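You operate a simulated robot arm through the tools that you are given. There is no shell and no other tool.

You are at the controls of a simulated robot arm. One attempt, no reset.

JOB
Pack the red enamel bowl on the folding top. At the end: the coffee funnel is in the red enamel bowl; the purple cereal packet stands where the round scrubbing brush stood; the purple key fob is in the red enamel bowl; the round scrubbing brush stands on top of the red wafer box (marked "WAFERS"); whatever was shut is shut again. Leave all else as you found it, and nothing knocked over.
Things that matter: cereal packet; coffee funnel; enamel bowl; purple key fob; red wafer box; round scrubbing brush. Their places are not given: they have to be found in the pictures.

It is judged by the outcome, as a careful person would: the job done as asked, and still so three seconds after it is handed in. It fails if anything else is knocked over, pushed out of place, dropped, spilled or broken.

ROBOT AND FRAMES
A 6-joint arm with a two-finger parallel gripper, fixed in place. Base frame: the origin is on the floor under the middle of its stand, x ahead of it, y to its left, z up; the work surface is at about z = 860. Readings come in mm, degrees, newtons and seconds.
With the tool pointing down near the work surface it reaches from about 240 to 640 mm from the base axis. Its first joint turns from -66.0 to 66.0 degrees. Payload 2.7 kg.
The TCP is the grasp point between the finger pads, 23 mm short of the fingertips. In the tool frame z runs along the fingers and y along their closing line. Largest opening 94 mm; finger width 38, thickness 10; the body of the gripper, 54 by 96 mm, starts 39 mm behind the TCP.
Orientation is that of the tool frame in the base frame, as a unit quaternion [w, x, y, z]. With the fingers straight down and closing along the base's y, the tool's x points along the base's -x, its y along +y and its z along -z.

CONTROLS
- The arm moves only by the tool jog_arm. Its argument "motion" is a list of rows, each an object (a shift or turn left out is 0, a gripper value left out holds the last) with "dp": the shift along the base's x, y, z in units of 20 mm (1.0 is 20 mm), a list of three; "dr": the turn, a rotation vector about the base's x, y, z in units of 4 degrees (1.0 is 4 degrees), a list of three. In form: [{"dp": [dx, dy, dz], "dr": [rx, ry, rz]}, ...]. A call has 1 to 20 rows; each row shifts and turns the commanded pose from where the row before left it. "hand" is the opening, from 0 (shut) to 1 (fully open), set as the call begins (left out, the last holds). A call with a number of a shift or a turn outside -1 to 1 is refused whole. Rows are played at 5 a second. More than 50 mm and 8.6 degrees between two rows, or a gripper value outside its range, and nothing of the call is played. Where a pose cannot be reached the arm comes as near as it can. A force on the tool above 40 N (or 10 N above the force at the start of the call, whichever is more), or a blocked arm, ends the call early, and 0.2 s more pass. The fingers move at their own pace (about 45 mm/s each) and stop on an object; they squeeze with about 44 N. The grip force told is the motor's: it shows also when the fingers shut on nothing. Time passes only in rows, and 0.2 s behind the last, so rows that do not move let the fingers close. It gives the time, the measured TCP pose, the force on the tool (base axes), the opening and the grip force at its end, in the units of the frame above (readings bear some noise), with the torque about the TCP (base axes, N m) and any sound that the robot's microphone picked up, and new pictures: "views" is both (left out), scene, wrist or none.
- Cameras (640 x 400 px; columns grow to the right, rows downward): "scene" is fixed at [92.8, -421.6, 1399.9]; the picture's right is [0.66, -0.75, 0.00], its down [-0.42, -0.37, -0.83] and it looks along [0.62, 0.55, -0.56] (base axes); focal length 277 px, centre (320, 200). "wrist" rides on the gripper at [86, 16, -74] in the tool frame; the picture's right is [-0.18, 0.98, 0.00], its down [-0.58, -0.11, -0.81] and it looks along [-0.79, -0.15, 0.59] (tool axes); focal length 243 px, centre (320, 200).
- pixel_to_xyz(camera, pixels): for up to 12 pixels [column, row] of the newest picture of that camera ("zoom" is the newest enlarged one), the place [x, y, z] in the base frame of the surface seen there, good to about 3 mm, but the place of the scene camera against the robot may be out by one fixed shift of up to 25 mm in any direction. It takes no simulated time.
- close_up(camera, box): a new picture of the part [left, top, right, bottom] of that camera's present view, enlarged. It takes no simulated time.
- close_job(): hands the job in; it is judged then, once.

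Open the gripper and draw the arm clear of the work before you hand the job in, unless the task says otherwise.

The tools are called after "Request:" as a command line: name --argument value ..., lists and objects as JSON in quotes. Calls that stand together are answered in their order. jog_arm: Moves the arm, as the interface text tells. Its arguments: {"type":"object","properties":{"motion":{"type":"array","items":{"type":"object","properties":{"dp":{"type":"array","items":{"type":"number"}},"dr":{"type":"array","items":{"type":"number"}}}}},"hand":{"type":"number"},"views":{"type":"string","enum":["both","scene","wrist","none"]}},"required":["motion"]} The other tools are called the same way: pixel_to_xyz (camera, pixels) gives the place of the surface under pixels of a picture; close_up (camera, box) takes an enlarged picture of a part of a camera's view; close_job () hands the job in.

At the start:

```text
time: 0.0
tcp_pos: [367.8, 148.9, 1164.5]
orientation: [0.0, 0.0, 1.0, 0.0]
wrist_force: [0.3, 0.0, -0.5]
moment: [-0.01, -0.04, 0.0]
finger_gap: 93.9
grip_force: 0.1
```

scene: 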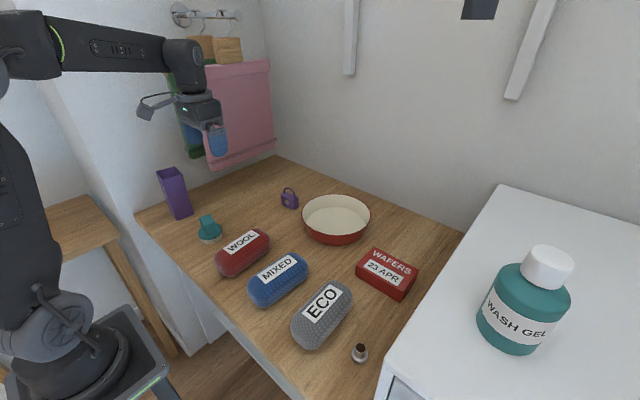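
wrist: 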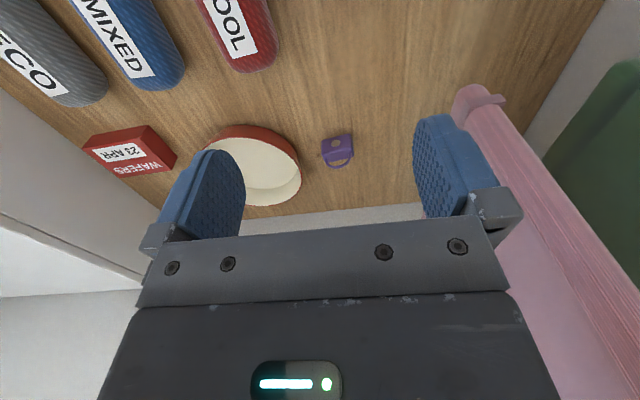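

The scene shows a purple packet near (175,192), a teal object at (209,229), a purple fob at (290,198), the bowl at (336,218), the wafer box at (386,273) and a small metal thing at (360,352). I enlarge these to identify them.

Request:
close_up --camera "scene" --box '[130, 150, 290, 250]'

Request:
close_up --camera "scene" --box '[320, 310, 400, 360]'

Request:
close_up --camera "scene" --box '[270, 170, 430, 310]'

```text
4.00 times, centred on (210, 200) of scene
```

zoom: 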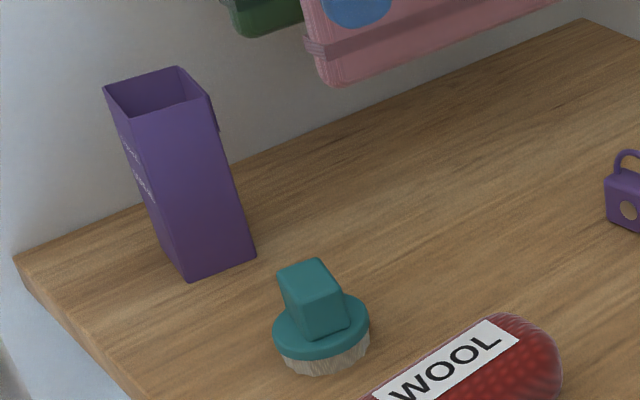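

```text
8.00 times, centred on (360, 335) of scene
```

zoom: 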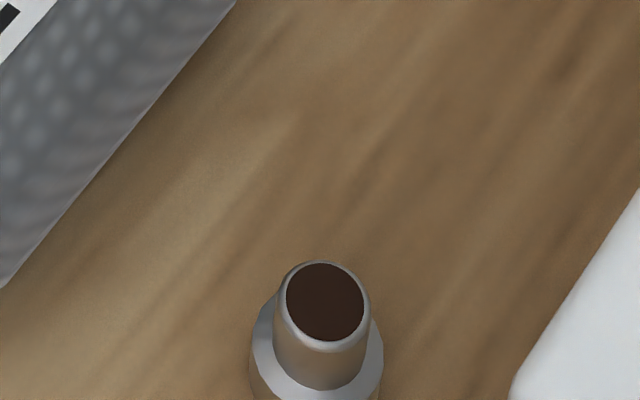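

```text
2.86 times, centred on (350, 240) of scene
```

zoom: 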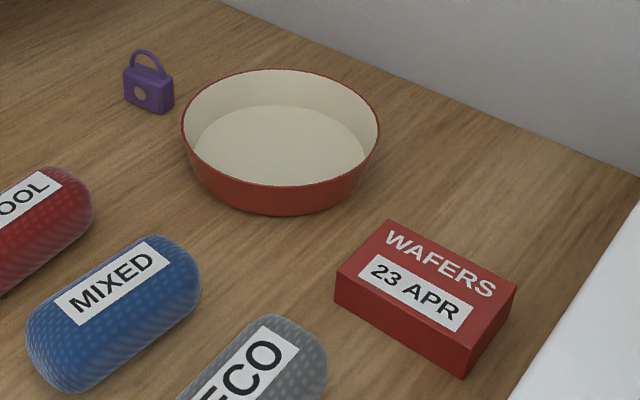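

The metal piece at (360,352) needs a fuller look, and I measure the key points in the scene picture.

Request:
close_up --camera "scene" --box '[330, 330, 390, 370]'

Request:
pixel_to_xyz --camera "scene" --pixels '[[360, 346], [360, 360], [209, 220], [209, 238], [177, 215], [170, 170], [291, 204], [336, 225], [386, 266], [318, 312], [278, 275], [243, 250]]'

Request:
pixel_to_xyz --camera "wrist" --pixels '[[338, 150], [265, 175], [130, 150], [232, 40], [120, 50], [45, 60], [120, 135], [155, 135], [97, 135], [250, 128], [215, 145]]'

```text
10.00 times, centred on (360, 350) of scene
```

zoom: 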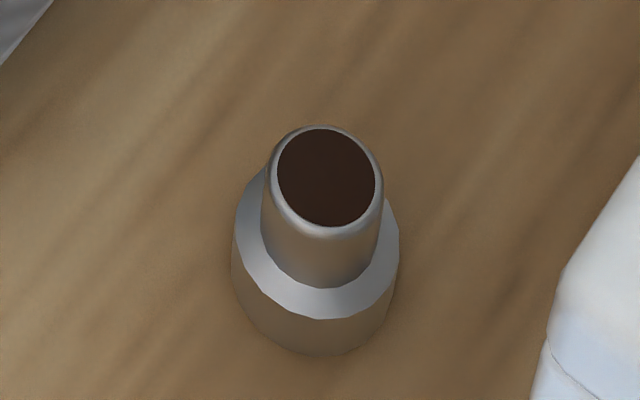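

```text
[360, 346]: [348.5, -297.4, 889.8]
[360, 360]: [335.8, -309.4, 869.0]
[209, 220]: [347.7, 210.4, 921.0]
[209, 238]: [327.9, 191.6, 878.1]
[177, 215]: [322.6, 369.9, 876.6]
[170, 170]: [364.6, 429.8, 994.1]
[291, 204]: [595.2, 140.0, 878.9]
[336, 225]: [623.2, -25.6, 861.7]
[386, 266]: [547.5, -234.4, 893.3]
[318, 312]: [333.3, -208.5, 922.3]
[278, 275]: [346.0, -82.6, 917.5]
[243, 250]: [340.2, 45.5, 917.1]
```

```text
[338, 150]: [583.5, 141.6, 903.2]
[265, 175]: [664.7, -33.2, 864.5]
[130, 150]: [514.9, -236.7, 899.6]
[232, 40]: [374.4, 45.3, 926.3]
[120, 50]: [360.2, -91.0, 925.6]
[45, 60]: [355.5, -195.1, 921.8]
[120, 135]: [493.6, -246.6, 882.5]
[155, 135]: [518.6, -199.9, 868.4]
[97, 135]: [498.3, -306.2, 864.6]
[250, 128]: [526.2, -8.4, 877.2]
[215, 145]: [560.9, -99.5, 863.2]
```

The metal piece is the small stepped funnel at about (345,-300), the teal one is the brush at about (335,200). I check the hanging cloth, the packet rim, the wafer box corners and the bowl rim before moving.

Request:
pixel_to_xyz --camera "scene" --pixels '[[215, 165], [272, 148], [240, 100], [190, 150], [158, 172], [175, 167], [184, 172], [178, 219], [193, 213], [167, 205], [230, 50], [180, 120]]'

Request:
pixel_to_xyz --camera "scene" --pixels '[[356, 264], [373, 249], [416, 270], [402, 290], [401, 299], [303, 213], [336, 194], [369, 214], [335, 235], [336, 245], [310, 230], [360, 235]]'

Request:
pixel_to_xyz --camera "wrist" --pixels '[[470, 100], [560, 200], [520, 140], [600, 250], [590, 100], [490, 90], [215, 135], [255, 125], [299, 170], [225, 150], [210, 165], [330, 160]]'

```text
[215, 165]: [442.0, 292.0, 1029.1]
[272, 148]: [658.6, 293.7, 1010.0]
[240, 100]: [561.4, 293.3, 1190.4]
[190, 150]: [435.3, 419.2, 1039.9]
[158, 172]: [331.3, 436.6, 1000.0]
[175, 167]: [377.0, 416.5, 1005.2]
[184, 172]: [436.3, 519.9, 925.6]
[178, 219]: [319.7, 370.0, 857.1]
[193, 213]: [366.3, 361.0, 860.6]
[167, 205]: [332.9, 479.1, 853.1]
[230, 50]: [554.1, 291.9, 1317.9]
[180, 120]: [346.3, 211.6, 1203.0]
```

```text
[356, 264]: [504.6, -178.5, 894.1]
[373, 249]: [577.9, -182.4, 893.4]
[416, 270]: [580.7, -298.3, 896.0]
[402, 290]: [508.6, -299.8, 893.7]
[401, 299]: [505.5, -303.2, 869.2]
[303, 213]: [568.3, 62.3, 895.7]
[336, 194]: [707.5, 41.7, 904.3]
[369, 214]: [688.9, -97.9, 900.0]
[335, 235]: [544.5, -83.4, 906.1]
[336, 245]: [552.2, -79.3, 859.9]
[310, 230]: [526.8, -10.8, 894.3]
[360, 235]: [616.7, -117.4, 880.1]
```

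```text
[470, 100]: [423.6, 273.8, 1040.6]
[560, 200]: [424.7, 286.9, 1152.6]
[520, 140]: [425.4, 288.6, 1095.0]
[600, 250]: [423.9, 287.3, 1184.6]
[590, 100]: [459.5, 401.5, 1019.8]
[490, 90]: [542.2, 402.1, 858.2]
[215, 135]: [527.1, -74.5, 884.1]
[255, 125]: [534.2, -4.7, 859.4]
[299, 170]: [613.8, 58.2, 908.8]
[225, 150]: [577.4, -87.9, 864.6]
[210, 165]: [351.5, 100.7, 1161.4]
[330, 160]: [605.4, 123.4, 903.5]
```

The cloth hangs at y≈290 for x>425, so I stay clear of it. I move above the brush (scene 209,229 ≈ (335,198)) for a wrist look.

Request:
jog_arm --motion '[{"dp": [-0.3, 0.4, -1]}, {"dp": [-0.3, 0.4, -1]}, {"dp": [-0.3, 0.4, -1]}, {"dp": [-0.3, 0.4, -1]}, {"dp": [-0.3, 0.4, -1]}, {"dp": [-0.15, 0.3, -0.5]}, {"dp": [0, 0, 0]}]' --hand 1

```text
time: 1.6
tcp_pos: [334.9, 194.6, 1053.8]
orientation: [0.0, 0.0, 1.0, -0.001]
wrist_force: [-0.7, -0.2, -0.5]
moment: [0.02, 0.0, 0.02]
finger_gap: 94.1
grip_force: 0.1
```

scene: 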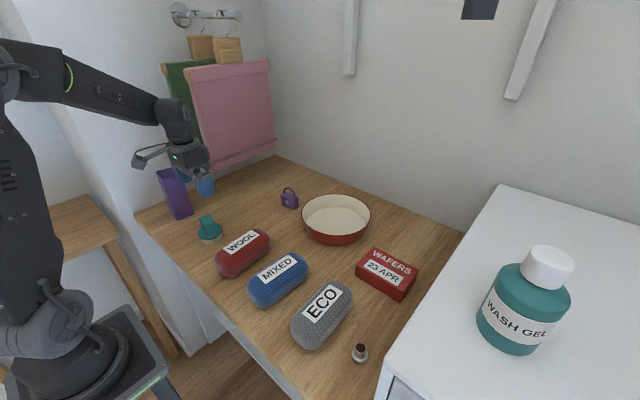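
wrist: 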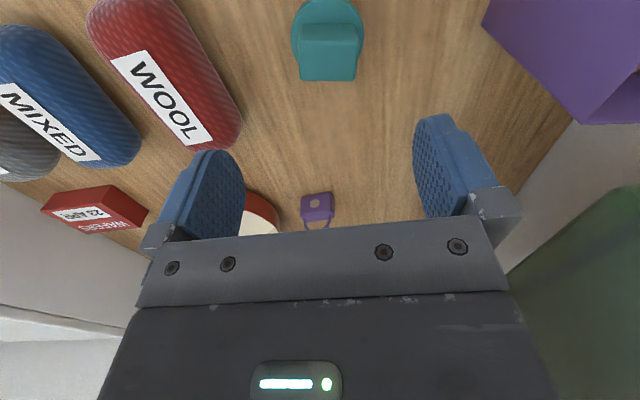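

The brush shows at (328,40) in the wrist view with its handle block at (330,60). I measure it and the packet.

Request:
close_up --camera "wrist" --box '[260, 0, 400, 90]'

Request:
pixel_to_xyz --camera "wrist" --pixels '[[303, 28], [353, 28], [329, 32], [329, 60], [302, 75], [355, 75], [295, 40], [362, 40], [329, 5], [500, 10], [580, 110], [300, 100]]'

Request:
pixel_to_xyz --camera "scene" --pixels '[[200, 222], [213, 220], [205, 217], [215, 230], [204, 216], [214, 222], [209, 232], [198, 233], [222, 233]]'

```text
4.44 times, centred on (330, 45) of wrist
```

zoom: 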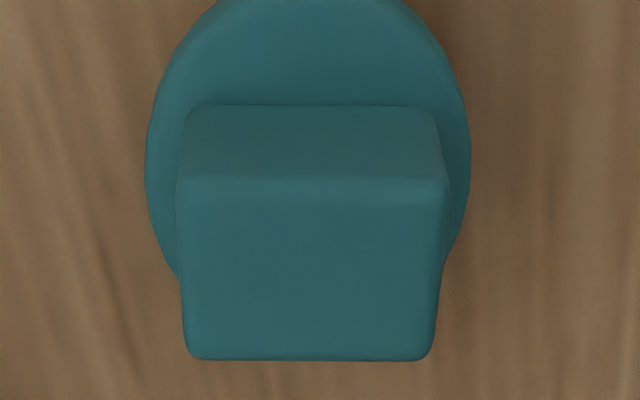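

```text
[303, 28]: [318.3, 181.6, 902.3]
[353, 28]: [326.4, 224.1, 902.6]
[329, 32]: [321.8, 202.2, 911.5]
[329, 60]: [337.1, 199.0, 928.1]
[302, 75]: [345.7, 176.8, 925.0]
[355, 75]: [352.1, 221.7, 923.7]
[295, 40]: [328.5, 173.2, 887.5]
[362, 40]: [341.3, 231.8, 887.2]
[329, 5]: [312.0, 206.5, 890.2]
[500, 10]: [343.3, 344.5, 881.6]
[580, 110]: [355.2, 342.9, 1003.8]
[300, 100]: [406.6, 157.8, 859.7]
```

```text
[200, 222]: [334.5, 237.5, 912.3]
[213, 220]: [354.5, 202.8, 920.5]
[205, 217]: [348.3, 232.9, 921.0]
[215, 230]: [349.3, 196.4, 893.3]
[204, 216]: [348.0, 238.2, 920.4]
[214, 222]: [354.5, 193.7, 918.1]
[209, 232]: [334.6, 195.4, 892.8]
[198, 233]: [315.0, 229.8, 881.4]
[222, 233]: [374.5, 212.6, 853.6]
```

The handle's top face lies at zoom rows 190–350. I measure its corners and the brush disc edges for the centre and the heading.

Request:
pixel_to_xyz --camera "zoom" --pixels '[[195, 195], [430, 195], [200, 345], [420, 345], [310, 195], [310, 345], [190, 270], [430, 270], [155, 150], [460, 150], [165, 220], [458, 220]]'

```text
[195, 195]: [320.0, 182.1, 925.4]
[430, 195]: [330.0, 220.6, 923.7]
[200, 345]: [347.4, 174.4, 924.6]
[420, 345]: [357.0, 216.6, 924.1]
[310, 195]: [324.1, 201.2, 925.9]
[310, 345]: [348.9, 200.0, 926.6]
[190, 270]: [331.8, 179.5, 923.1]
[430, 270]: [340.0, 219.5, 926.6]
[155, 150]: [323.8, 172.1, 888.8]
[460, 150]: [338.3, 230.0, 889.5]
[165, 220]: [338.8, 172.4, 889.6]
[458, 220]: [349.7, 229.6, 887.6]
```

The handle top centre is near (338.5,199,925), turned about -11°, with the disc top near z 889. I turn the gripper and come down so the fingertips stay just above the disc.

Request:
jog_arm --motion '[{"dp": [0.1, 0.1, -1], "dr": [0, 0, -1]}, {"dp": [0.05, 0.1, -1], "dr": [0, 0, -1]}, {"dp": [0, 0, -1], "dr": [0, 0, -0.75]}, {"dp": [0, 0, -1]}, {"dp": [0, 0, -0.5]}, {"dp": [0, 0, 0]}]' --hand 1

```text
time: 3.0
tcp_pos: [338.4, 199.2, 963.1]
orientation: [0.0, 0.096, 0.995, 0.0]
wrist_force: [0.3, -0.3, 0.0]
moment: [0.01, -0.03, 0.01]
finger_gap: 94.0
grip_force: 0.0
```

scene: 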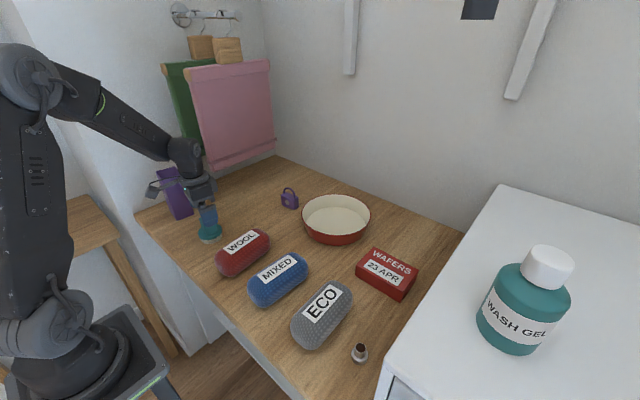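
wrist: 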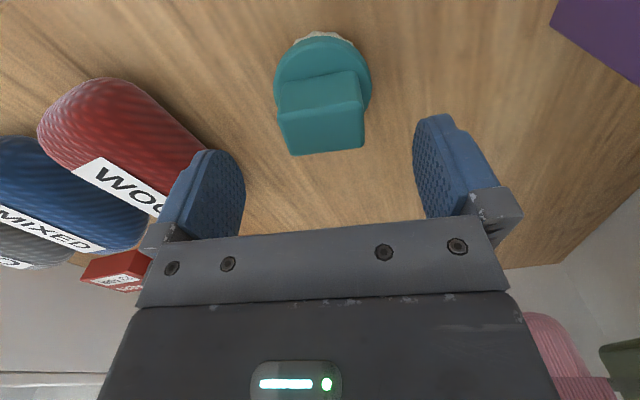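

The handle is now parallel to the finger line. I re-measure its top before descending.

Request:
pixel_to_xyz --camera "wrist" --pixels '[[284, 118], [356, 106], [293, 150], [360, 144], [320, 112], [326, 147], [322, 130], [283, 135], [360, 125], [320, 75], [280, 80], [367, 80]]'

```text
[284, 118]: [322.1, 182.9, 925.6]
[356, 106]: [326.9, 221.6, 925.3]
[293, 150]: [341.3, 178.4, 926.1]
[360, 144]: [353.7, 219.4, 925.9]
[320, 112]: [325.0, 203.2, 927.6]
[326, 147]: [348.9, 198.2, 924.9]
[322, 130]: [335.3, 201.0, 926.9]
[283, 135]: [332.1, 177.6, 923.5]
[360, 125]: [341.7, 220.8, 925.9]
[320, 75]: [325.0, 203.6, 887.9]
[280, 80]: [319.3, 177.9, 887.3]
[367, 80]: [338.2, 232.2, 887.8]
```

Centre confirmed near (337,200); I descend to z≈915 and close on the handle.

Request:
jog_arm --motion '[{"dp": [-0.05, 0.03, -1]}, {"dp": [0, 0, -1]}, {"dp": [0, 0, -0.4]}, {"dp": [0, 0, 0]}]' --hand 1 --views "wrist"

Request:
jog_arm --motion '[{"dp": [0, 0, 0]}, {"dp": [0, 0, 0]}, {"dp": [0, 0, 0]}, {"dp": [0, 0, 0]}]' --hand 0 --views "both"

```text
time: 4.0
tcp_pos: [336.4, 198.9, 916.2]
orientation: [0.001, 0.096, 0.995, 0.0]
wrist_force: [-0.4, 0.2, -0.9]
moment: [-0.01, 0.02, -0.01]
finger_gap: 94.0
grip_force: 0.0
```

wrist: 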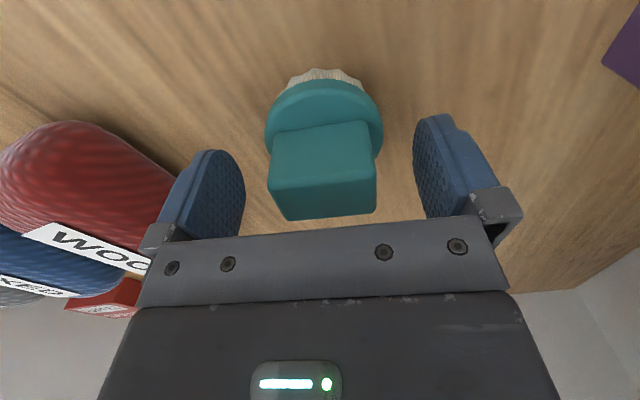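

```text
time: 5.0
tcp_pos: [335.5, 199.1, 916.2]
orientation: [0.001, 0.096, 0.995, 0.0]
wrist_force: [0.7, 0.4, 0.0]
moment: [-0.01, -0.02, 0.03]
finger_gap: 47.5
grip_force: 43.7
```

scene: 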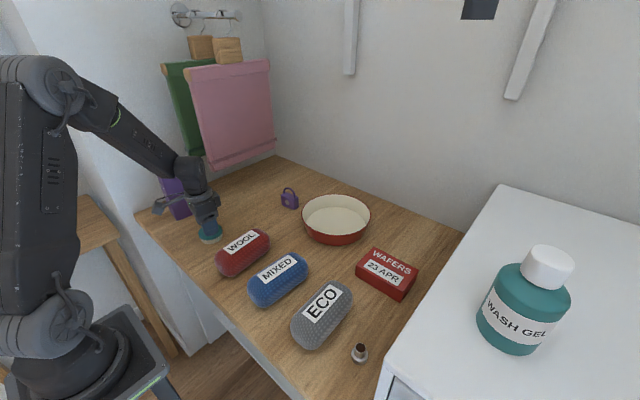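
wrist: 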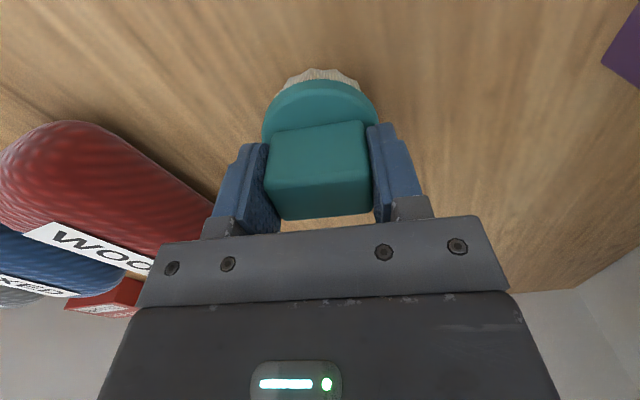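

The brush is gripped (47.5 mm, 44 N). I lift it straight up and check it comes along.

Request:
jog_arm --motion '[{"dp": [0, 0, 0.3]}, {"dp": [0, 0, 0.7]}, {"dp": [0, 0, 1]}, {"dp": [0, 0, 1]}, {"dp": [0, 0, 1]}, {"dp": [0, 0, 1]}, {"dp": [0, 0, 1]}, {"dp": [0.3, -0.5, 1]}, {"dp": [0.45, -1, 0.3]}, {"dp": [0.45, -1, 0]}, {"dp": [0.45, -1, 0]}, {"dp": [0.45, -1, 0]}, {"dp": [0.45, -1, 0]}, {"dp": [0.45, -1, 0]}, {"dp": [0.45, -1, 0]}, {"dp": [0.45, -1, 0]}, {"dp": [0.45, -1, 0]}, {"dp": [0.45, -1, 0]}, {"dp": [0.45, -1, 0]}, {"dp": [0, 0, 0]}]' --views "both"

```text
time: 9.2
tcp_pos: [441.3, -29.7, 1062.3]
orientation: [0.0, 0.096, 0.995, 0.0]
wrist_force: [0.2, -0.2, -0.2]
moment: [0.02, -0.01, 0.02]
finger_gap: 0.0
grip_force: 42.2
```

scene: 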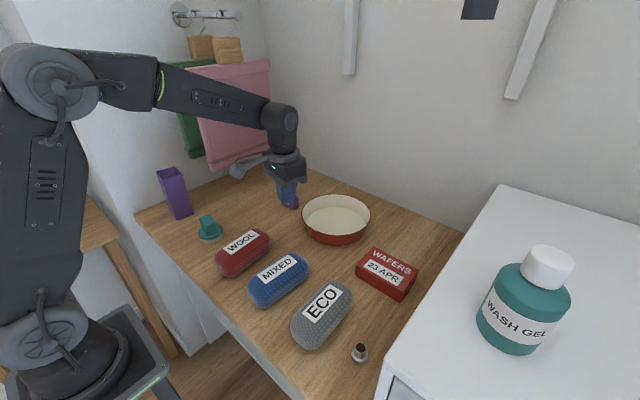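
wrist: 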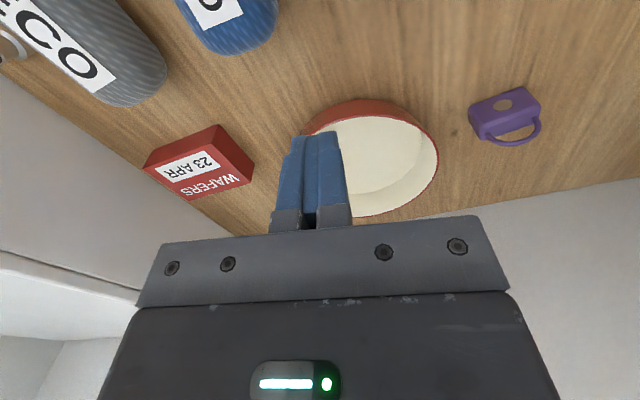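

The brush did not come along: the fingers are shut on nothing (gap 0) and the scene still shows the brush at (209,229). I go back above it to see where and how it stands.

Request:
jog_arm --motion '[{"dp": [-0.45, 1, 0]}, {"dp": [-0.45, 1, 0]}, {"dp": [-0.45, 1, 0]}, {"dp": [-0.45, 1, 0]}, {"dp": [-0.45, 1, 0]}, {"dp": [-0.45, 1, 0]}, {"dp": [-0.45, 1, 0]}, {"dp": [-0.45, 1, 0]}, {"dp": [-0.45, 1, 0]}, {"dp": [-0.45, 1, 0]}, {"dp": [-0.45, 1, 0]}, {"dp": [-0.3, 0.5, -1]}, {"dp": [0, 0, -1]}, {"dp": [0, 0, -1]}, {"dp": [0, 0, 0]}]' --hand 1 --views "both"

Request:
close_up --camera "wrist" --box '[240, 10, 400, 110]'

Request:
close_up --camera "scene" --box '[180, 205, 240, 243]'

```text
time: 12.4
tcp_pos: [338.2, 200.1, 1001.4]
orientation: [0.0, 0.096, 0.995, 0.0]
wrist_force: [-0.4, -0.1, 0.1]
moment: [0.01, -0.01, 0.02]
finger_gap: 94.2
grip_force: 0.1
```

scene: 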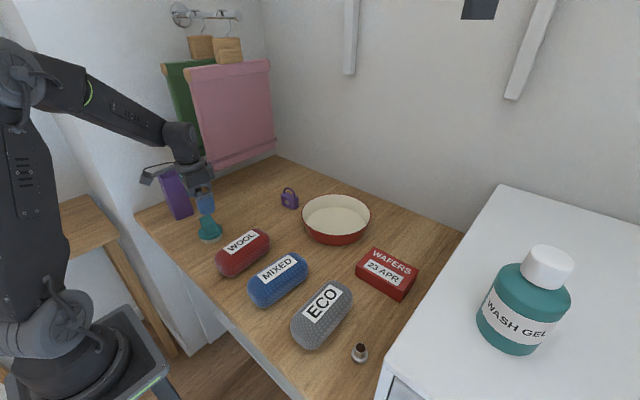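
wrist: 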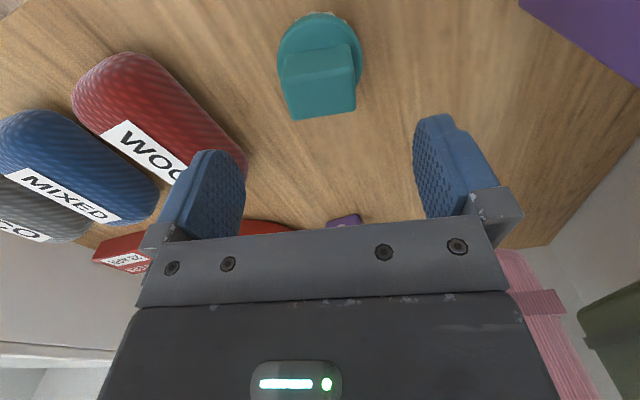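

```text
4.00 times, centred on (320, 60) of wrist
```

zoom: 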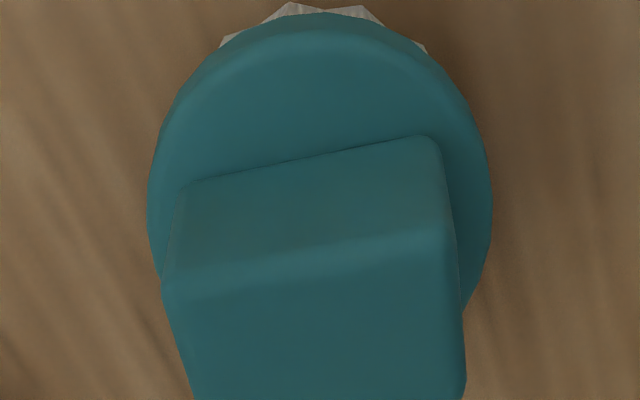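

```text
10.53 times, centred on (210, 224) of scene
```

zoom: 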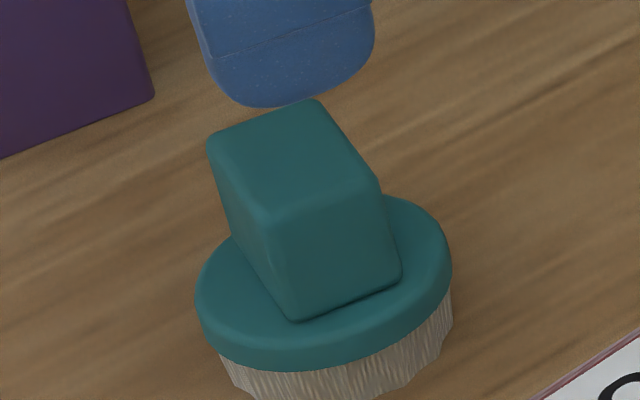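

The handle is a plain rounded block and the brush still stands at its place. I re-grip it slightly lower and lift only a few millimetres, reading the forces.

Request:
jog_arm --motion '[{"dp": [0, 0, -1]}, {"dp": [-0.05, 0, -1]}, {"dp": [0, 0, -1]}, {"dp": [0, 0, -1]}, {"dp": [0, 0, -0.35]}, {"dp": [0, 0, 0]}]' --hand 1 --views "wrist"

Request:
jog_arm --motion '[{"dp": [0, 0, 0]}, {"dp": [0, 0, 0]}, {"dp": [0, 0, 0]}, {"dp": [0, 0, 0]}, {"dp": [0, 0, 0]}]' --hand 0 --views "none"

Request:
jog_arm --motion '[{"dp": [0, 0, 0.1]}, {"dp": [0, 0, 0.1]}]' --hand 0 --views "wrist"

```text
time: 13.8
tcp_pos: [335.5, 202.0, 914.8]
orientation: [0.0, 0.096, 0.995, -0.001]
wrist_force: [0.1, -0.4, 0.1]
moment: [0.0, 0.01, -0.01]
finger_gap: 93.7
grip_force: 0.0
```

wrist: 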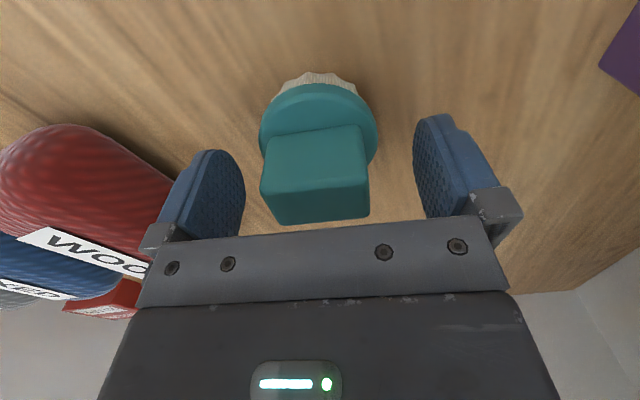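

```text
time: 15.0
tcp_pos: [337.8, 201.7, 914.1]
orientation: [0.0, 0.095, 0.995, -0.001]
wrist_force: [-1.0, -0.8, 0.9]
moment: [-0.01, 0.03, -0.01]
finger_gap: 47.3
grip_force: 43.4
```

```text
time: 15.6
tcp_pos: [336.8, 201.3, 919.8]
orientation: [0.0, 0.096, 0.995, 0.0]
wrist_force: [-0.6, 0.1, -1.2]
moment: [0.01, -0.02, 0.0]
finger_gap: 47.1
grip_force: 43.5
```

wrist: 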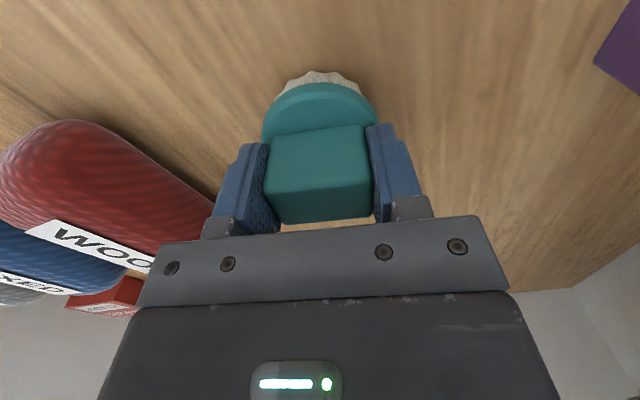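

The force barely changes (~1 N), so the brush is light. I lift slowly by another 16 mm and look whether it follows.

Request:
jog_arm --motion '[{"dp": [0, 0, 0.1]}, {"dp": [0, 0, 0.1]}, {"dp": [0, 0, 0.1]}, {"dp": [0, 0, 0.1]}, {"dp": [0, 0, 0.1]}, {"dp": [0, 0, 0.1]}, {"dp": [0, 0, 0.1]}, {"dp": [0, 0, 0.1]}]' --hand 0 --views "both"

Request:
close_up --camera "scene" --box '[180, 205, 240, 243]'

```text
time: 17.4
tcp_pos: [335.7, 201.3, 934.6]
orientation: [0.0, 0.095, 0.995, 0.0]
wrist_force: [0.7, -0.1, -0.5]
moment: [0.01, -0.03, 0.02]
finger_gap: 47.1
grip_force: 44.5
```

scene: 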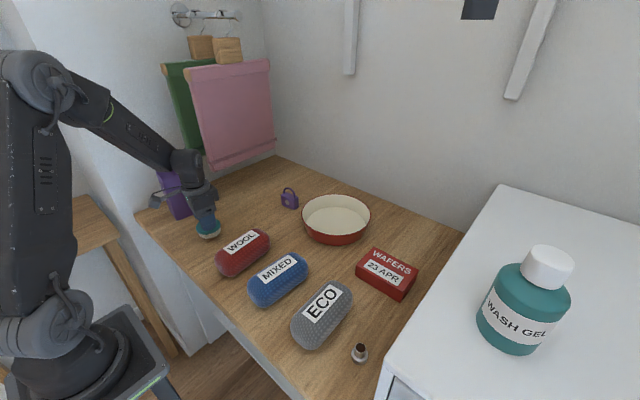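
wrist: 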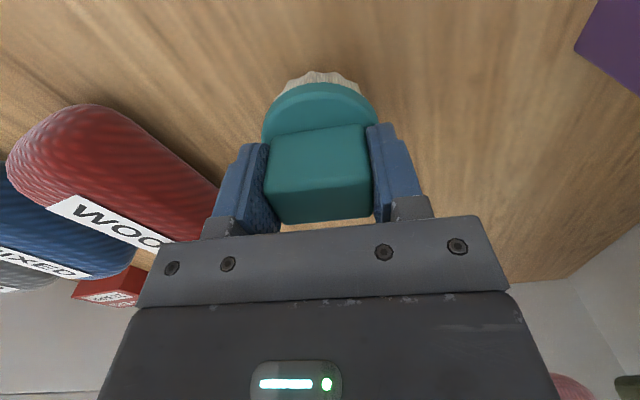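

```text
10.53 times, centred on (210, 224) of scene
```

zoom: 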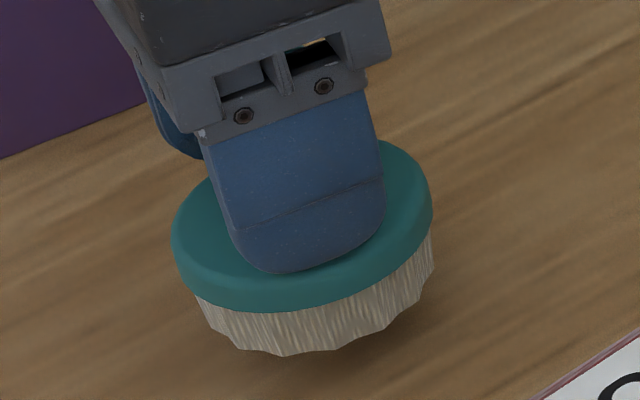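

The brush is held and about 20 mm up. It likely slipped under the fast start before, so I lift gently and watch the handle in the fingers.

Request:
jog_arm --motion '[{"dp": [0, 0, 0.15]}, {"dp": [0, 0, 0.2]}, {"dp": [0, 0, 0.25]}, {"dp": [0, 0, 0.3]}, {"dp": [0, 0, 0.3]}, {"dp": [0, 0, 0.3]}, {"dp": [0, 0, 0.3]}, {"dp": [0, 0, 0.3]}, {"dp": [0, 0, 0.3]}, {"dp": [0, 0, 0.3]}, {"dp": [0, 0, 0.3]}, {"dp": [0, 0, 0.3]}, {"dp": [0, 0, 0.3]}, {"dp": [0, 0, 0.3]}, {"dp": [0, 0, 0.25]}, {"dp": [0, 0, 0.2]}, {"dp": [0, 0, 0.1]}]' --views "both"

```text
time: 21.0
tcp_pos: [335.8, 199.4, 1024.2]
orientation: [0.001, 0.096, 0.995, -0.001]
wrist_force: [0.1, 0.2, -1.2]
moment: [0.04, 0.01, -0.01]
finger_gap: 47.2
grip_force: 44.0
```

scene: 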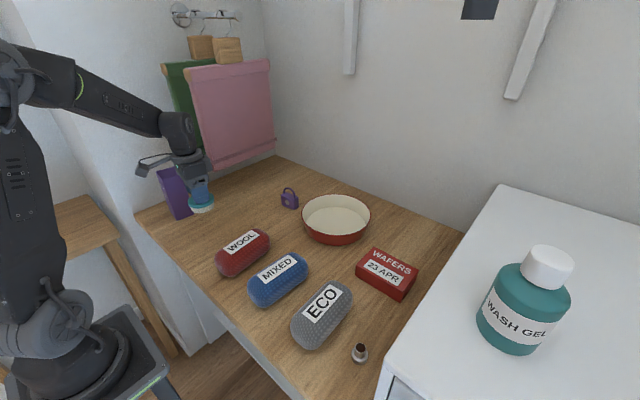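
wrist: 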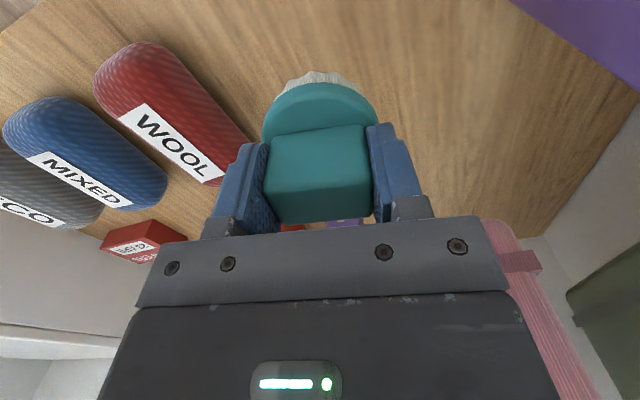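

The hold is steady at 1024 mm. I carry it sideways gently toward the wafer box.

Request:
jog_arm --motion '[{"dp": [0.05, -0.1, 0]}, {"dp": [0.1, -0.2, 0]}, {"dp": [0.15, -0.35, 0]}, {"dp": [0.22, -0.5, 0]}, {"dp": [0.22, -0.5, 0]}, {"dp": [0.22, -0.5, 0]}, {"dp": [0.22, -0.5, 0]}, {"dp": [0.22, -0.5, 0]}, {"dp": [0.22, -0.5, 0]}, {"dp": [0.22, -0.5, 0]}, {"dp": [0.22, -0.5, 0]}, {"dp": [0.22, -0.5, 0]}, {"dp": [0.22, -0.5, 0]}, {"dp": [0.22, -0.5, 0]}, {"dp": [0.22, -0.5, 0]}, {"dp": [0.22, -0.5, 0]}, {"dp": [0.22, -0.5, 0]}, {"dp": [0.22, -0.5, 0]}, {"dp": [0.22, -0.5, 0]}, {"dp": [0.22, -0.5, 0]}]' --views "wrist"

Request:
jog_arm --motion '[{"dp": [0.1, -0.2, 0]}, {"dp": [0.15, -0.35, 0]}, {"dp": [0.22, -0.5, 0]}, {"dp": [0.22, -0.5, 0]}, {"dp": [0.22, -0.5, 0]}, {"dp": [0.22, -0.5, 0]}, {"dp": [0.22, -0.5, 0]}, {"dp": [0.22, -0.5, 0]}, {"dp": [0.22, -0.5, 0]}, {"dp": [0.22, -0.5, 0]}, {"dp": [0.22, -0.5, 0]}, {"dp": [0.22, -0.5, 0]}, {"dp": [0.22, -0.5, 0]}, {"dp": [0.22, -0.5, 0]}, {"dp": [0.22, -0.5, 0]}, {"dp": [0.22, -0.5, 0]}, {"dp": [0.22, -0.5, 0]}, {"dp": [0.22, -0.5, 0]}, {"dp": [0.22, -0.5, 0]}, {"dp": [0.22, -0.5, 0]}]' --views "both"

```text
time: 25.2
tcp_pos: [416.8, 16.5, 1025.3]
orientation: [0.0, 0.096, 0.995, 0.0]
wrist_force: [-0.4, 0.3, -1.5]
moment: [0.01, 0.0, 0.02]
finger_gap: 47.2
grip_force: 44.3
```

wrist: 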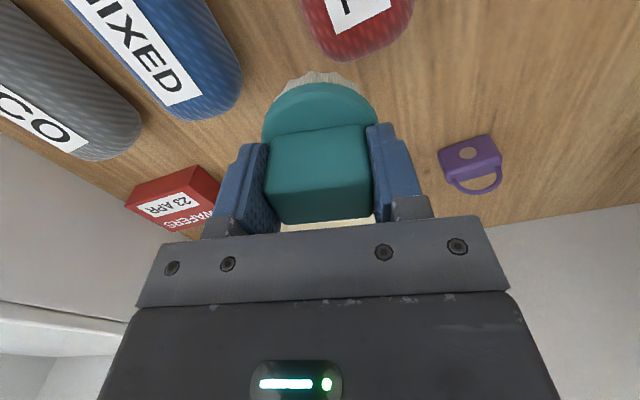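

```text
time: 29.4
tcp_pos: [501.4, -174.6, 1023.8]
orientation: [0.0, 0.096, 0.995, 0.0]
wrist_force: [0.5, 0.0, -0.5]
moment: [0.01, 0.01, -0.03]
finger_gap: 47.3
grip_force: 43.9
```

scene: 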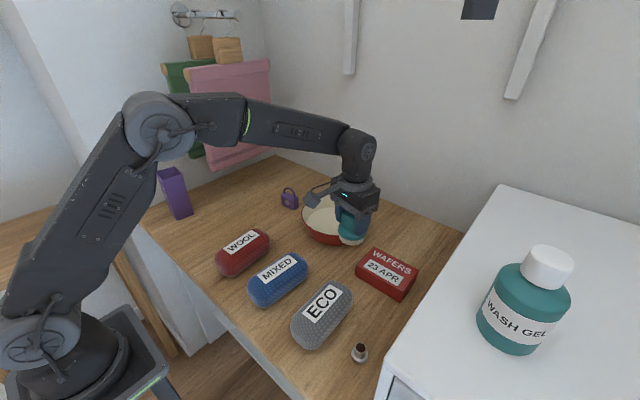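
wrist: 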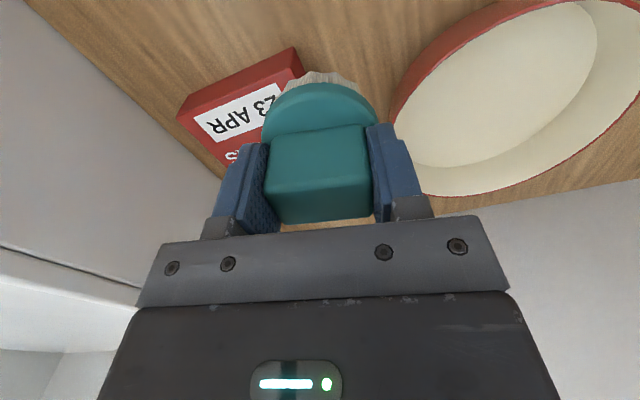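

The brush hangs steady and the box is in view at (240,110). I measure the box top corners and the white cabinet beside it.

Request:
close_up --camera "wrist" --box '[160, 30, 320, 130]'

Request:
pixel_to_xyz --camera "wrist" --pixels '[[188, 124], [298, 72], [178, 118], [292, 50], [222, 163], [240, 75], [235, 120], [120, 140], [100, 250], [60, 150]]'

Request:
pixel_to_xyz --camera "scene" --pixels '[[495, 195], [440, 270], [400, 350], [390, 385], [357, 265], [373, 250], [415, 270], [402, 289]]'

```text
4.00 times, centred on (240, 80) of wrist
```

zoom: 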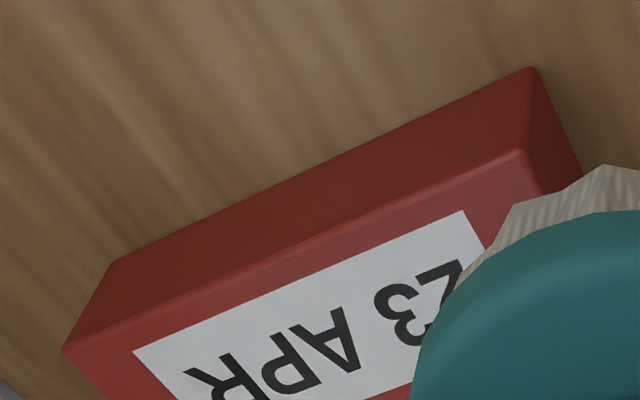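

```text
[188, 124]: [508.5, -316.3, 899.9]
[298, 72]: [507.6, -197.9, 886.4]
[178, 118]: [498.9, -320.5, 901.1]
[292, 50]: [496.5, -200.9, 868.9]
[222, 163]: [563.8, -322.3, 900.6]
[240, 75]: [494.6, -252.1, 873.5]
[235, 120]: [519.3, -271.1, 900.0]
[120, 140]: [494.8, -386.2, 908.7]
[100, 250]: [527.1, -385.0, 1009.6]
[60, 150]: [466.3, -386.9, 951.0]
```

```text
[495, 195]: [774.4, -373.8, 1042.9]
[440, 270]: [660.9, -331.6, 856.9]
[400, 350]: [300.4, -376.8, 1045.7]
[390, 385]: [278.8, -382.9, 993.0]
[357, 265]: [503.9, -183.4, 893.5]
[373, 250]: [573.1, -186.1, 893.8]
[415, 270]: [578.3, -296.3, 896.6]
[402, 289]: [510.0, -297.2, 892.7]
```

I measure the box's top edges in the enlarged picture.

Request:
pixel_to_xyz --camera "zoom" --pixels '[[75, 355], [515, 160], [300, 258], [420, 205], [100, 385], [540, 185], [200, 300], [180, 330], [450, 200]]'

```text
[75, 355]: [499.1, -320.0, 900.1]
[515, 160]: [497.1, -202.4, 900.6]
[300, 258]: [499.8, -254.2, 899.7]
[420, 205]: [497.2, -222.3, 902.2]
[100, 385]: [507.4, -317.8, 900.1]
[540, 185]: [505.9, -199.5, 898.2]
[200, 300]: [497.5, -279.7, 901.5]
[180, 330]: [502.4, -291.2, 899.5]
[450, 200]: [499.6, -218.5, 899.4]
```

The box top spans x 497–570, y -321 to -200 at z≈900, so its centre is near (534,-260). I check the brush's offset in the grip.

Request:
pixel_to_xyz --camera "wrist" --pixels '[[320, 140], [320, 170], [320, 190], [320, 215], [275, 205], [365, 195], [320, 90], [270, 120], [373, 115], [320, 78]]'

```text
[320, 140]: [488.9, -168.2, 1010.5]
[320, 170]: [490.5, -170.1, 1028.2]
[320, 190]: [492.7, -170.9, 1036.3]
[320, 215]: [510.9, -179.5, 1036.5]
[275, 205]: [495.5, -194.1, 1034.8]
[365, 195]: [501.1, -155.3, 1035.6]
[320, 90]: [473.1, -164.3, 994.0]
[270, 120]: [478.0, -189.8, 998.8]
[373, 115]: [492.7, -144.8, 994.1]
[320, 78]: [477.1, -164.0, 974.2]
```

The brush centre sits about 2.5 mm ahead of the TCP and its bottom 54 mm below it. I move above the box centre and lower to about 14 mm above contact.

Request:
jog_arm --motion '[{"dp": [0.08, -0.2, 0]}, {"dp": [0.15, -0.4, 0]}, {"dp": [0.18, -0.5, 0]}, {"dp": [0.18, -0.5, 0]}, {"dp": [0.18, -0.5, 0]}, {"dp": [0.18, -0.5, 0]}, {"dp": [0.18, -0.5, 0]}, {"dp": [0.18, -0.5, 0]}, {"dp": [0.15, -0.5, 0]}, {"dp": [0.1, -0.2, 0]}, {"dp": [0, 0, -0.2]}, {"dp": [0, 0, -0.4]}, {"dp": [0, 0, -0.4]}, {"dp": [0, 0, -0.4]}, {"dp": [0, 0, -0.4]}, {"dp": [0, 0, -0.4]}, {"dp": [0, 0, -0.3]}, {"dp": [0, 0, -0.2]}, {"dp": [0, 0, 0]}]' --views "both"

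Request:
close_up --camera "scene" --box '[340, 210, 436, 310]'

```text
time: 33.4
tcp_pos: [530.9, -260.1, 970.6]
orientation: [0.0, 0.095, 0.995, 0.0]
wrist_force: [0.4, -0.4, -1.0]
moment: [-0.03, 0.02, 0.02]
finger_gap: 47.4
grip_force: 44.0
```

scene: 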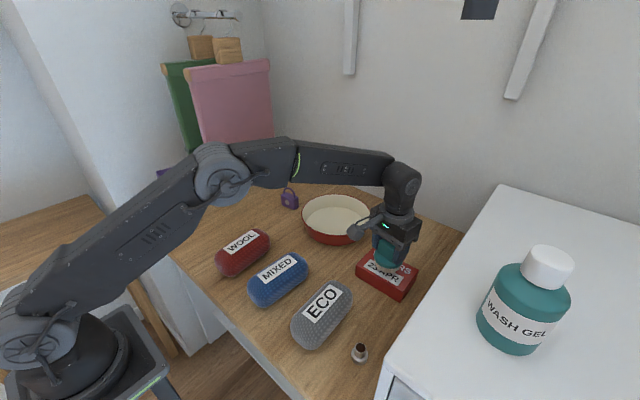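
wrist: 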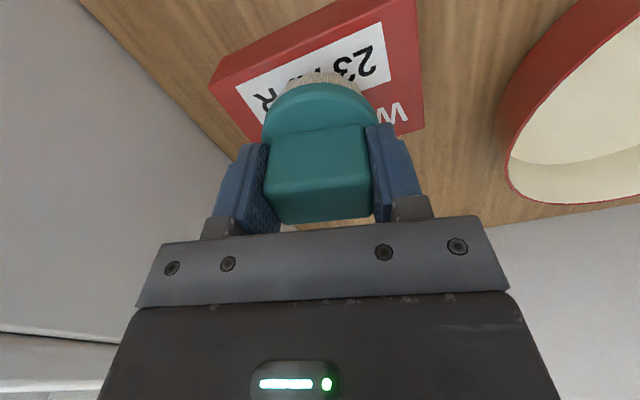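

```text
4.00 times, centred on (388, 260) of scene
```

zoom: 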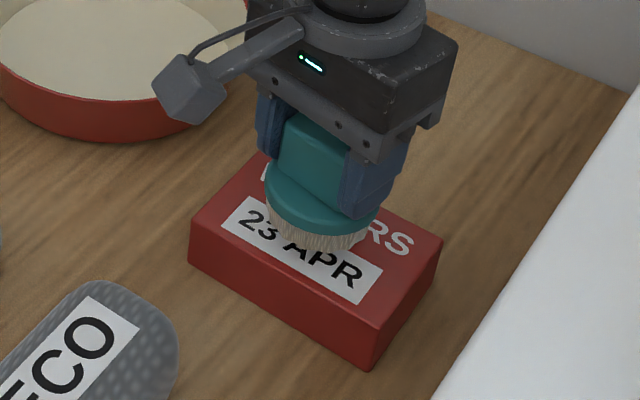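

The brush hovers over the box. I re-measure the box edges from this close view to centre it.

Request:
pixel_to_xyz --camera "wrist" --pixels '[[225, 93], [375, 26], [384, 25], [415, 25], [418, 125], [400, 70], [245, 115], [300, 62], [320, 73], [300, 76], [345, 78], [395, 130]]'

```text
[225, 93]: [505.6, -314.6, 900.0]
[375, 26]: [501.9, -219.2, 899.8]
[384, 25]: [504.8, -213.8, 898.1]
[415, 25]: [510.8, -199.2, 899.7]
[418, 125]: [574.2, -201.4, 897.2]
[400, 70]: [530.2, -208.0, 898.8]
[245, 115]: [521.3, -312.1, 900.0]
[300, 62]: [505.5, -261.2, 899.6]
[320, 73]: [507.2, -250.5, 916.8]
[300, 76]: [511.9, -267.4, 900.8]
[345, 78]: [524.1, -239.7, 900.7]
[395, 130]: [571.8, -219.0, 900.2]
```

Box top is x 497–575, y -321 to -200, so I shift +2 mm in x and lower gently to about z 955.

Request:
jog_arm --motion '[{"dp": [0.1, 0, -0.2]}, {"dp": [0, 0, -0.2]}, {"dp": [0, 0, -0.15]}, {"dp": [0, 0, -0.1]}, {"dp": [0, 0, -0.08]}, {"dp": [0, 0, 0]}, {"dp": [0, 0, 0]}]' --views "both"

Request:
close_up --camera "scene" --box '[340, 210, 436, 310]'

```text
time: 35.0
tcp_pos: [533.6, -260.9, 954.9]
orientation: [0.0, 0.096, 0.995, 0.001]
wrist_force: [-0.1, 0.2, -0.9]
moment: [0.01, 0.02, -0.01]
finger_gap: 47.5
grip_force: 43.7
```

scene: 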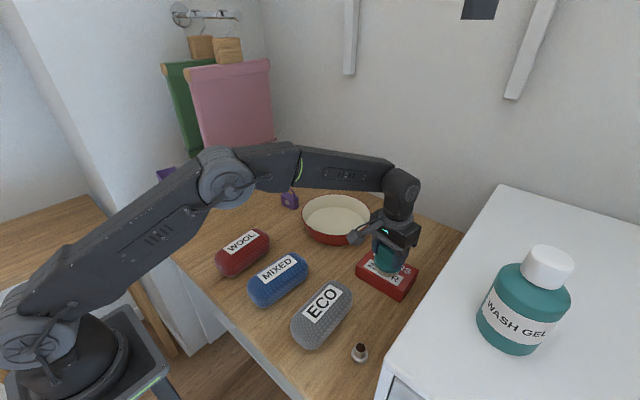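
wrist: 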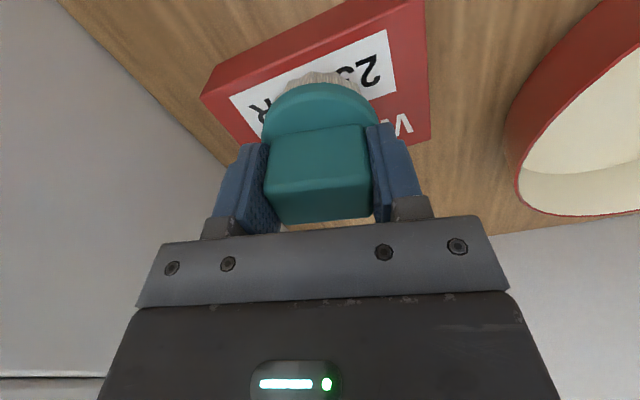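

```text
4.00 times, centred on (388, 260) of scene
```

zoom: 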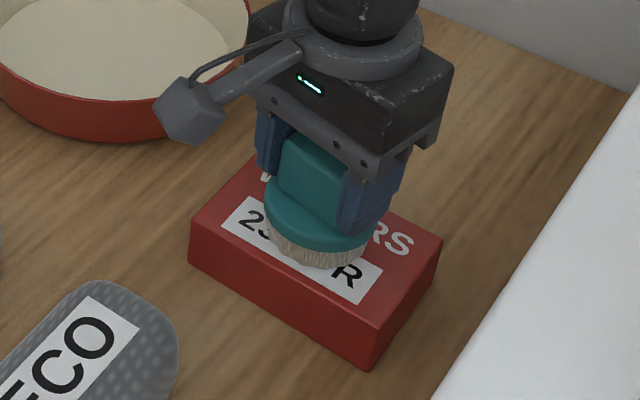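

No contact force yet; I lower in 1 mm steps watching the force.

Request:
jog_arm --motion '[{"dp": [0, 0, -0.05]}, {"dp": [0, 0, 0]}]' --views "none"

Request:
jog_arm --motion '[{"dp": [0, 0, -0.05]}, {"dp": [0, 0, 0]}]' --views "wrist"

```text
time: 35.6
tcp_pos: [534.0, -261.0, 954.5]
orientation: [-0.001, 0.095, 0.995, 0.0]
wrist_force: [0.4, 0.0, -2.0]
moment: [-0.01, 0.01, -0.04]
finger_gap: 47.1
grip_force: 44.1
```

```text
time: 36.2
tcp_pos: [533.0, -260.9, 955.3]
orientation: [0.001, 0.095, 0.995, 0.0]
wrist_force: [-2.6, -0.3, 4.3]
moment: [0.07, 0.16, 0.06]
finger_gap: 47.4
grip_force: 44.0
```

wrist: 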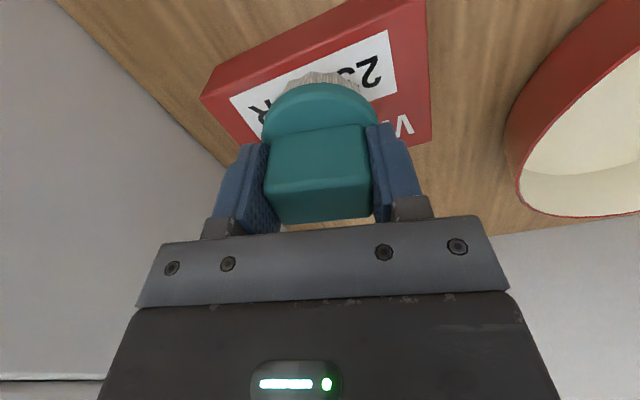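

Contact is felt (4.3 N up). I open the fingers and let it settle, then rise.

Request:
jog_arm --motion '[{"dp": [0, 0, 0]}, {"dp": [0, 0, 0]}, {"dp": [0, 0, 0]}, {"dp": [0, 0, 0]}, {"dp": [0, 0, 0]}, {"dp": [0, 0, 0.3]}, {"dp": [0, 0, 0.7]}, {"dp": [0, 0, 1]}, {"dp": [0, 0, 1]}, {"dp": [0, 0, 1]}, {"dp": [0, 0, 0]}]' --hand 1 --views "both"

Request:
close_up --camera "scene" --box '[340, 210, 436, 310]'

```text
time: 38.6
tcp_pos: [533.8, -261.6, 1036.5]
orientation: [-0.001, 0.096, 0.995, 0.0]
wrist_force: [-0.4, -0.7, 0.2]
moment: [-0.03, 0.02, 0.01]
finger_gap: 93.9
grip_force: 0.1
```

scene: 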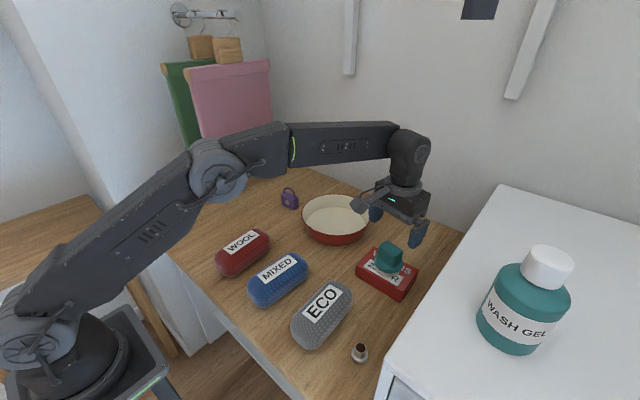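
wrist: 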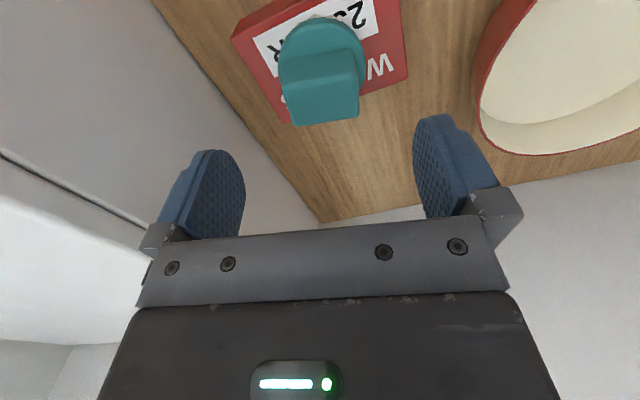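

```text
4.00 times, centred on (388, 260) of scene
```

zoom: 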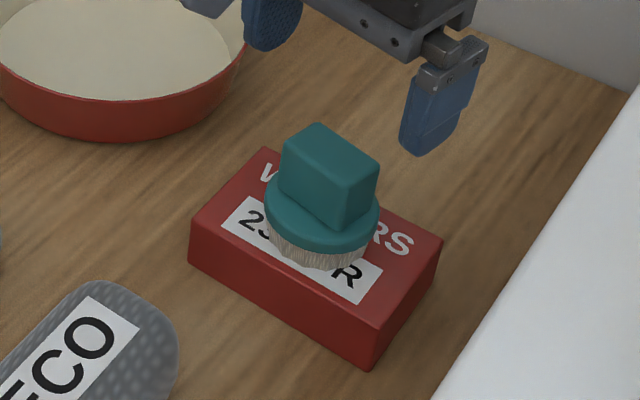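

The brush stands on the wafer box. Next is the funnel: corrected by the seen scene shift (~(7,21,-7)) it should be near (341,-318). I turn back to yaw 0, narrow the hand to keep clear of the cabinet at y≈-386, and look from above.

Request:
jog_arm --motion '[{"dp": [-0.5, 0, 0.3]}, {"dp": [-1, 0, 0], "dr": [0, 0, 0.75]}, {"dp": [-1, 0, 0], "dr": [0, 0, 1]}, {"dp": [-1, -0.2, 0], "dr": [0, 0, 1]}, {"dp": [-1, -0.2, 0]}, {"dp": [-1, -0.2, 0]}, {"dp": [-1, -0.2, 0]}, {"dp": [-1, -0.2, 0]}, {"dp": [-1, -0.2, 0]}, {"dp": [-0.7, -0.2, -0.5]}, {"dp": [0, 0, 0]}]' --hand 0.6 --views "both"

```text
time: 41.0
tcp_pos: [350.7, -287.4, 1029.3]
orientation: [0.0, 0.0, 1.0, -0.001]
wrist_force: [0.0, 0.6, -0.6]
moment: [-0.01, -0.02, -0.01]
finger_gap: 56.6
grip_force: 0.1
```

scene: 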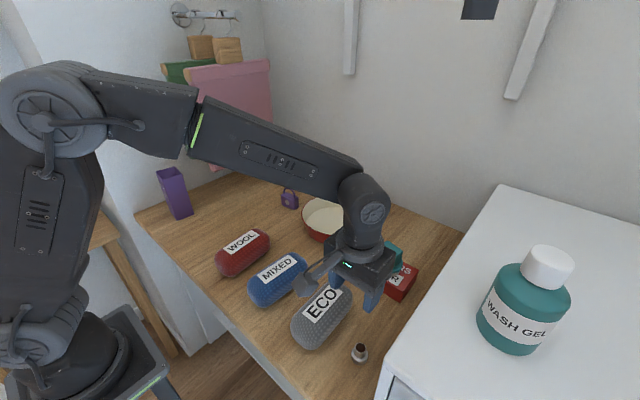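
wrist: 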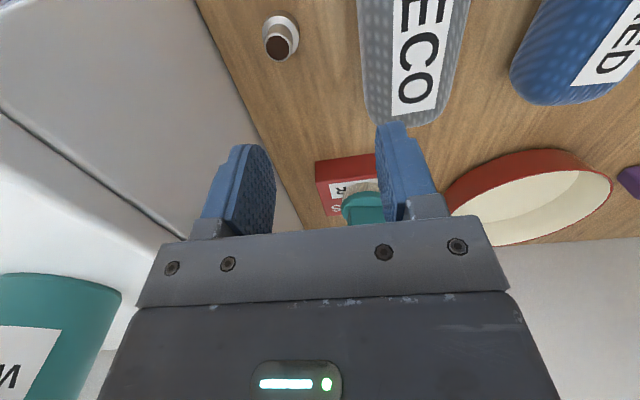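

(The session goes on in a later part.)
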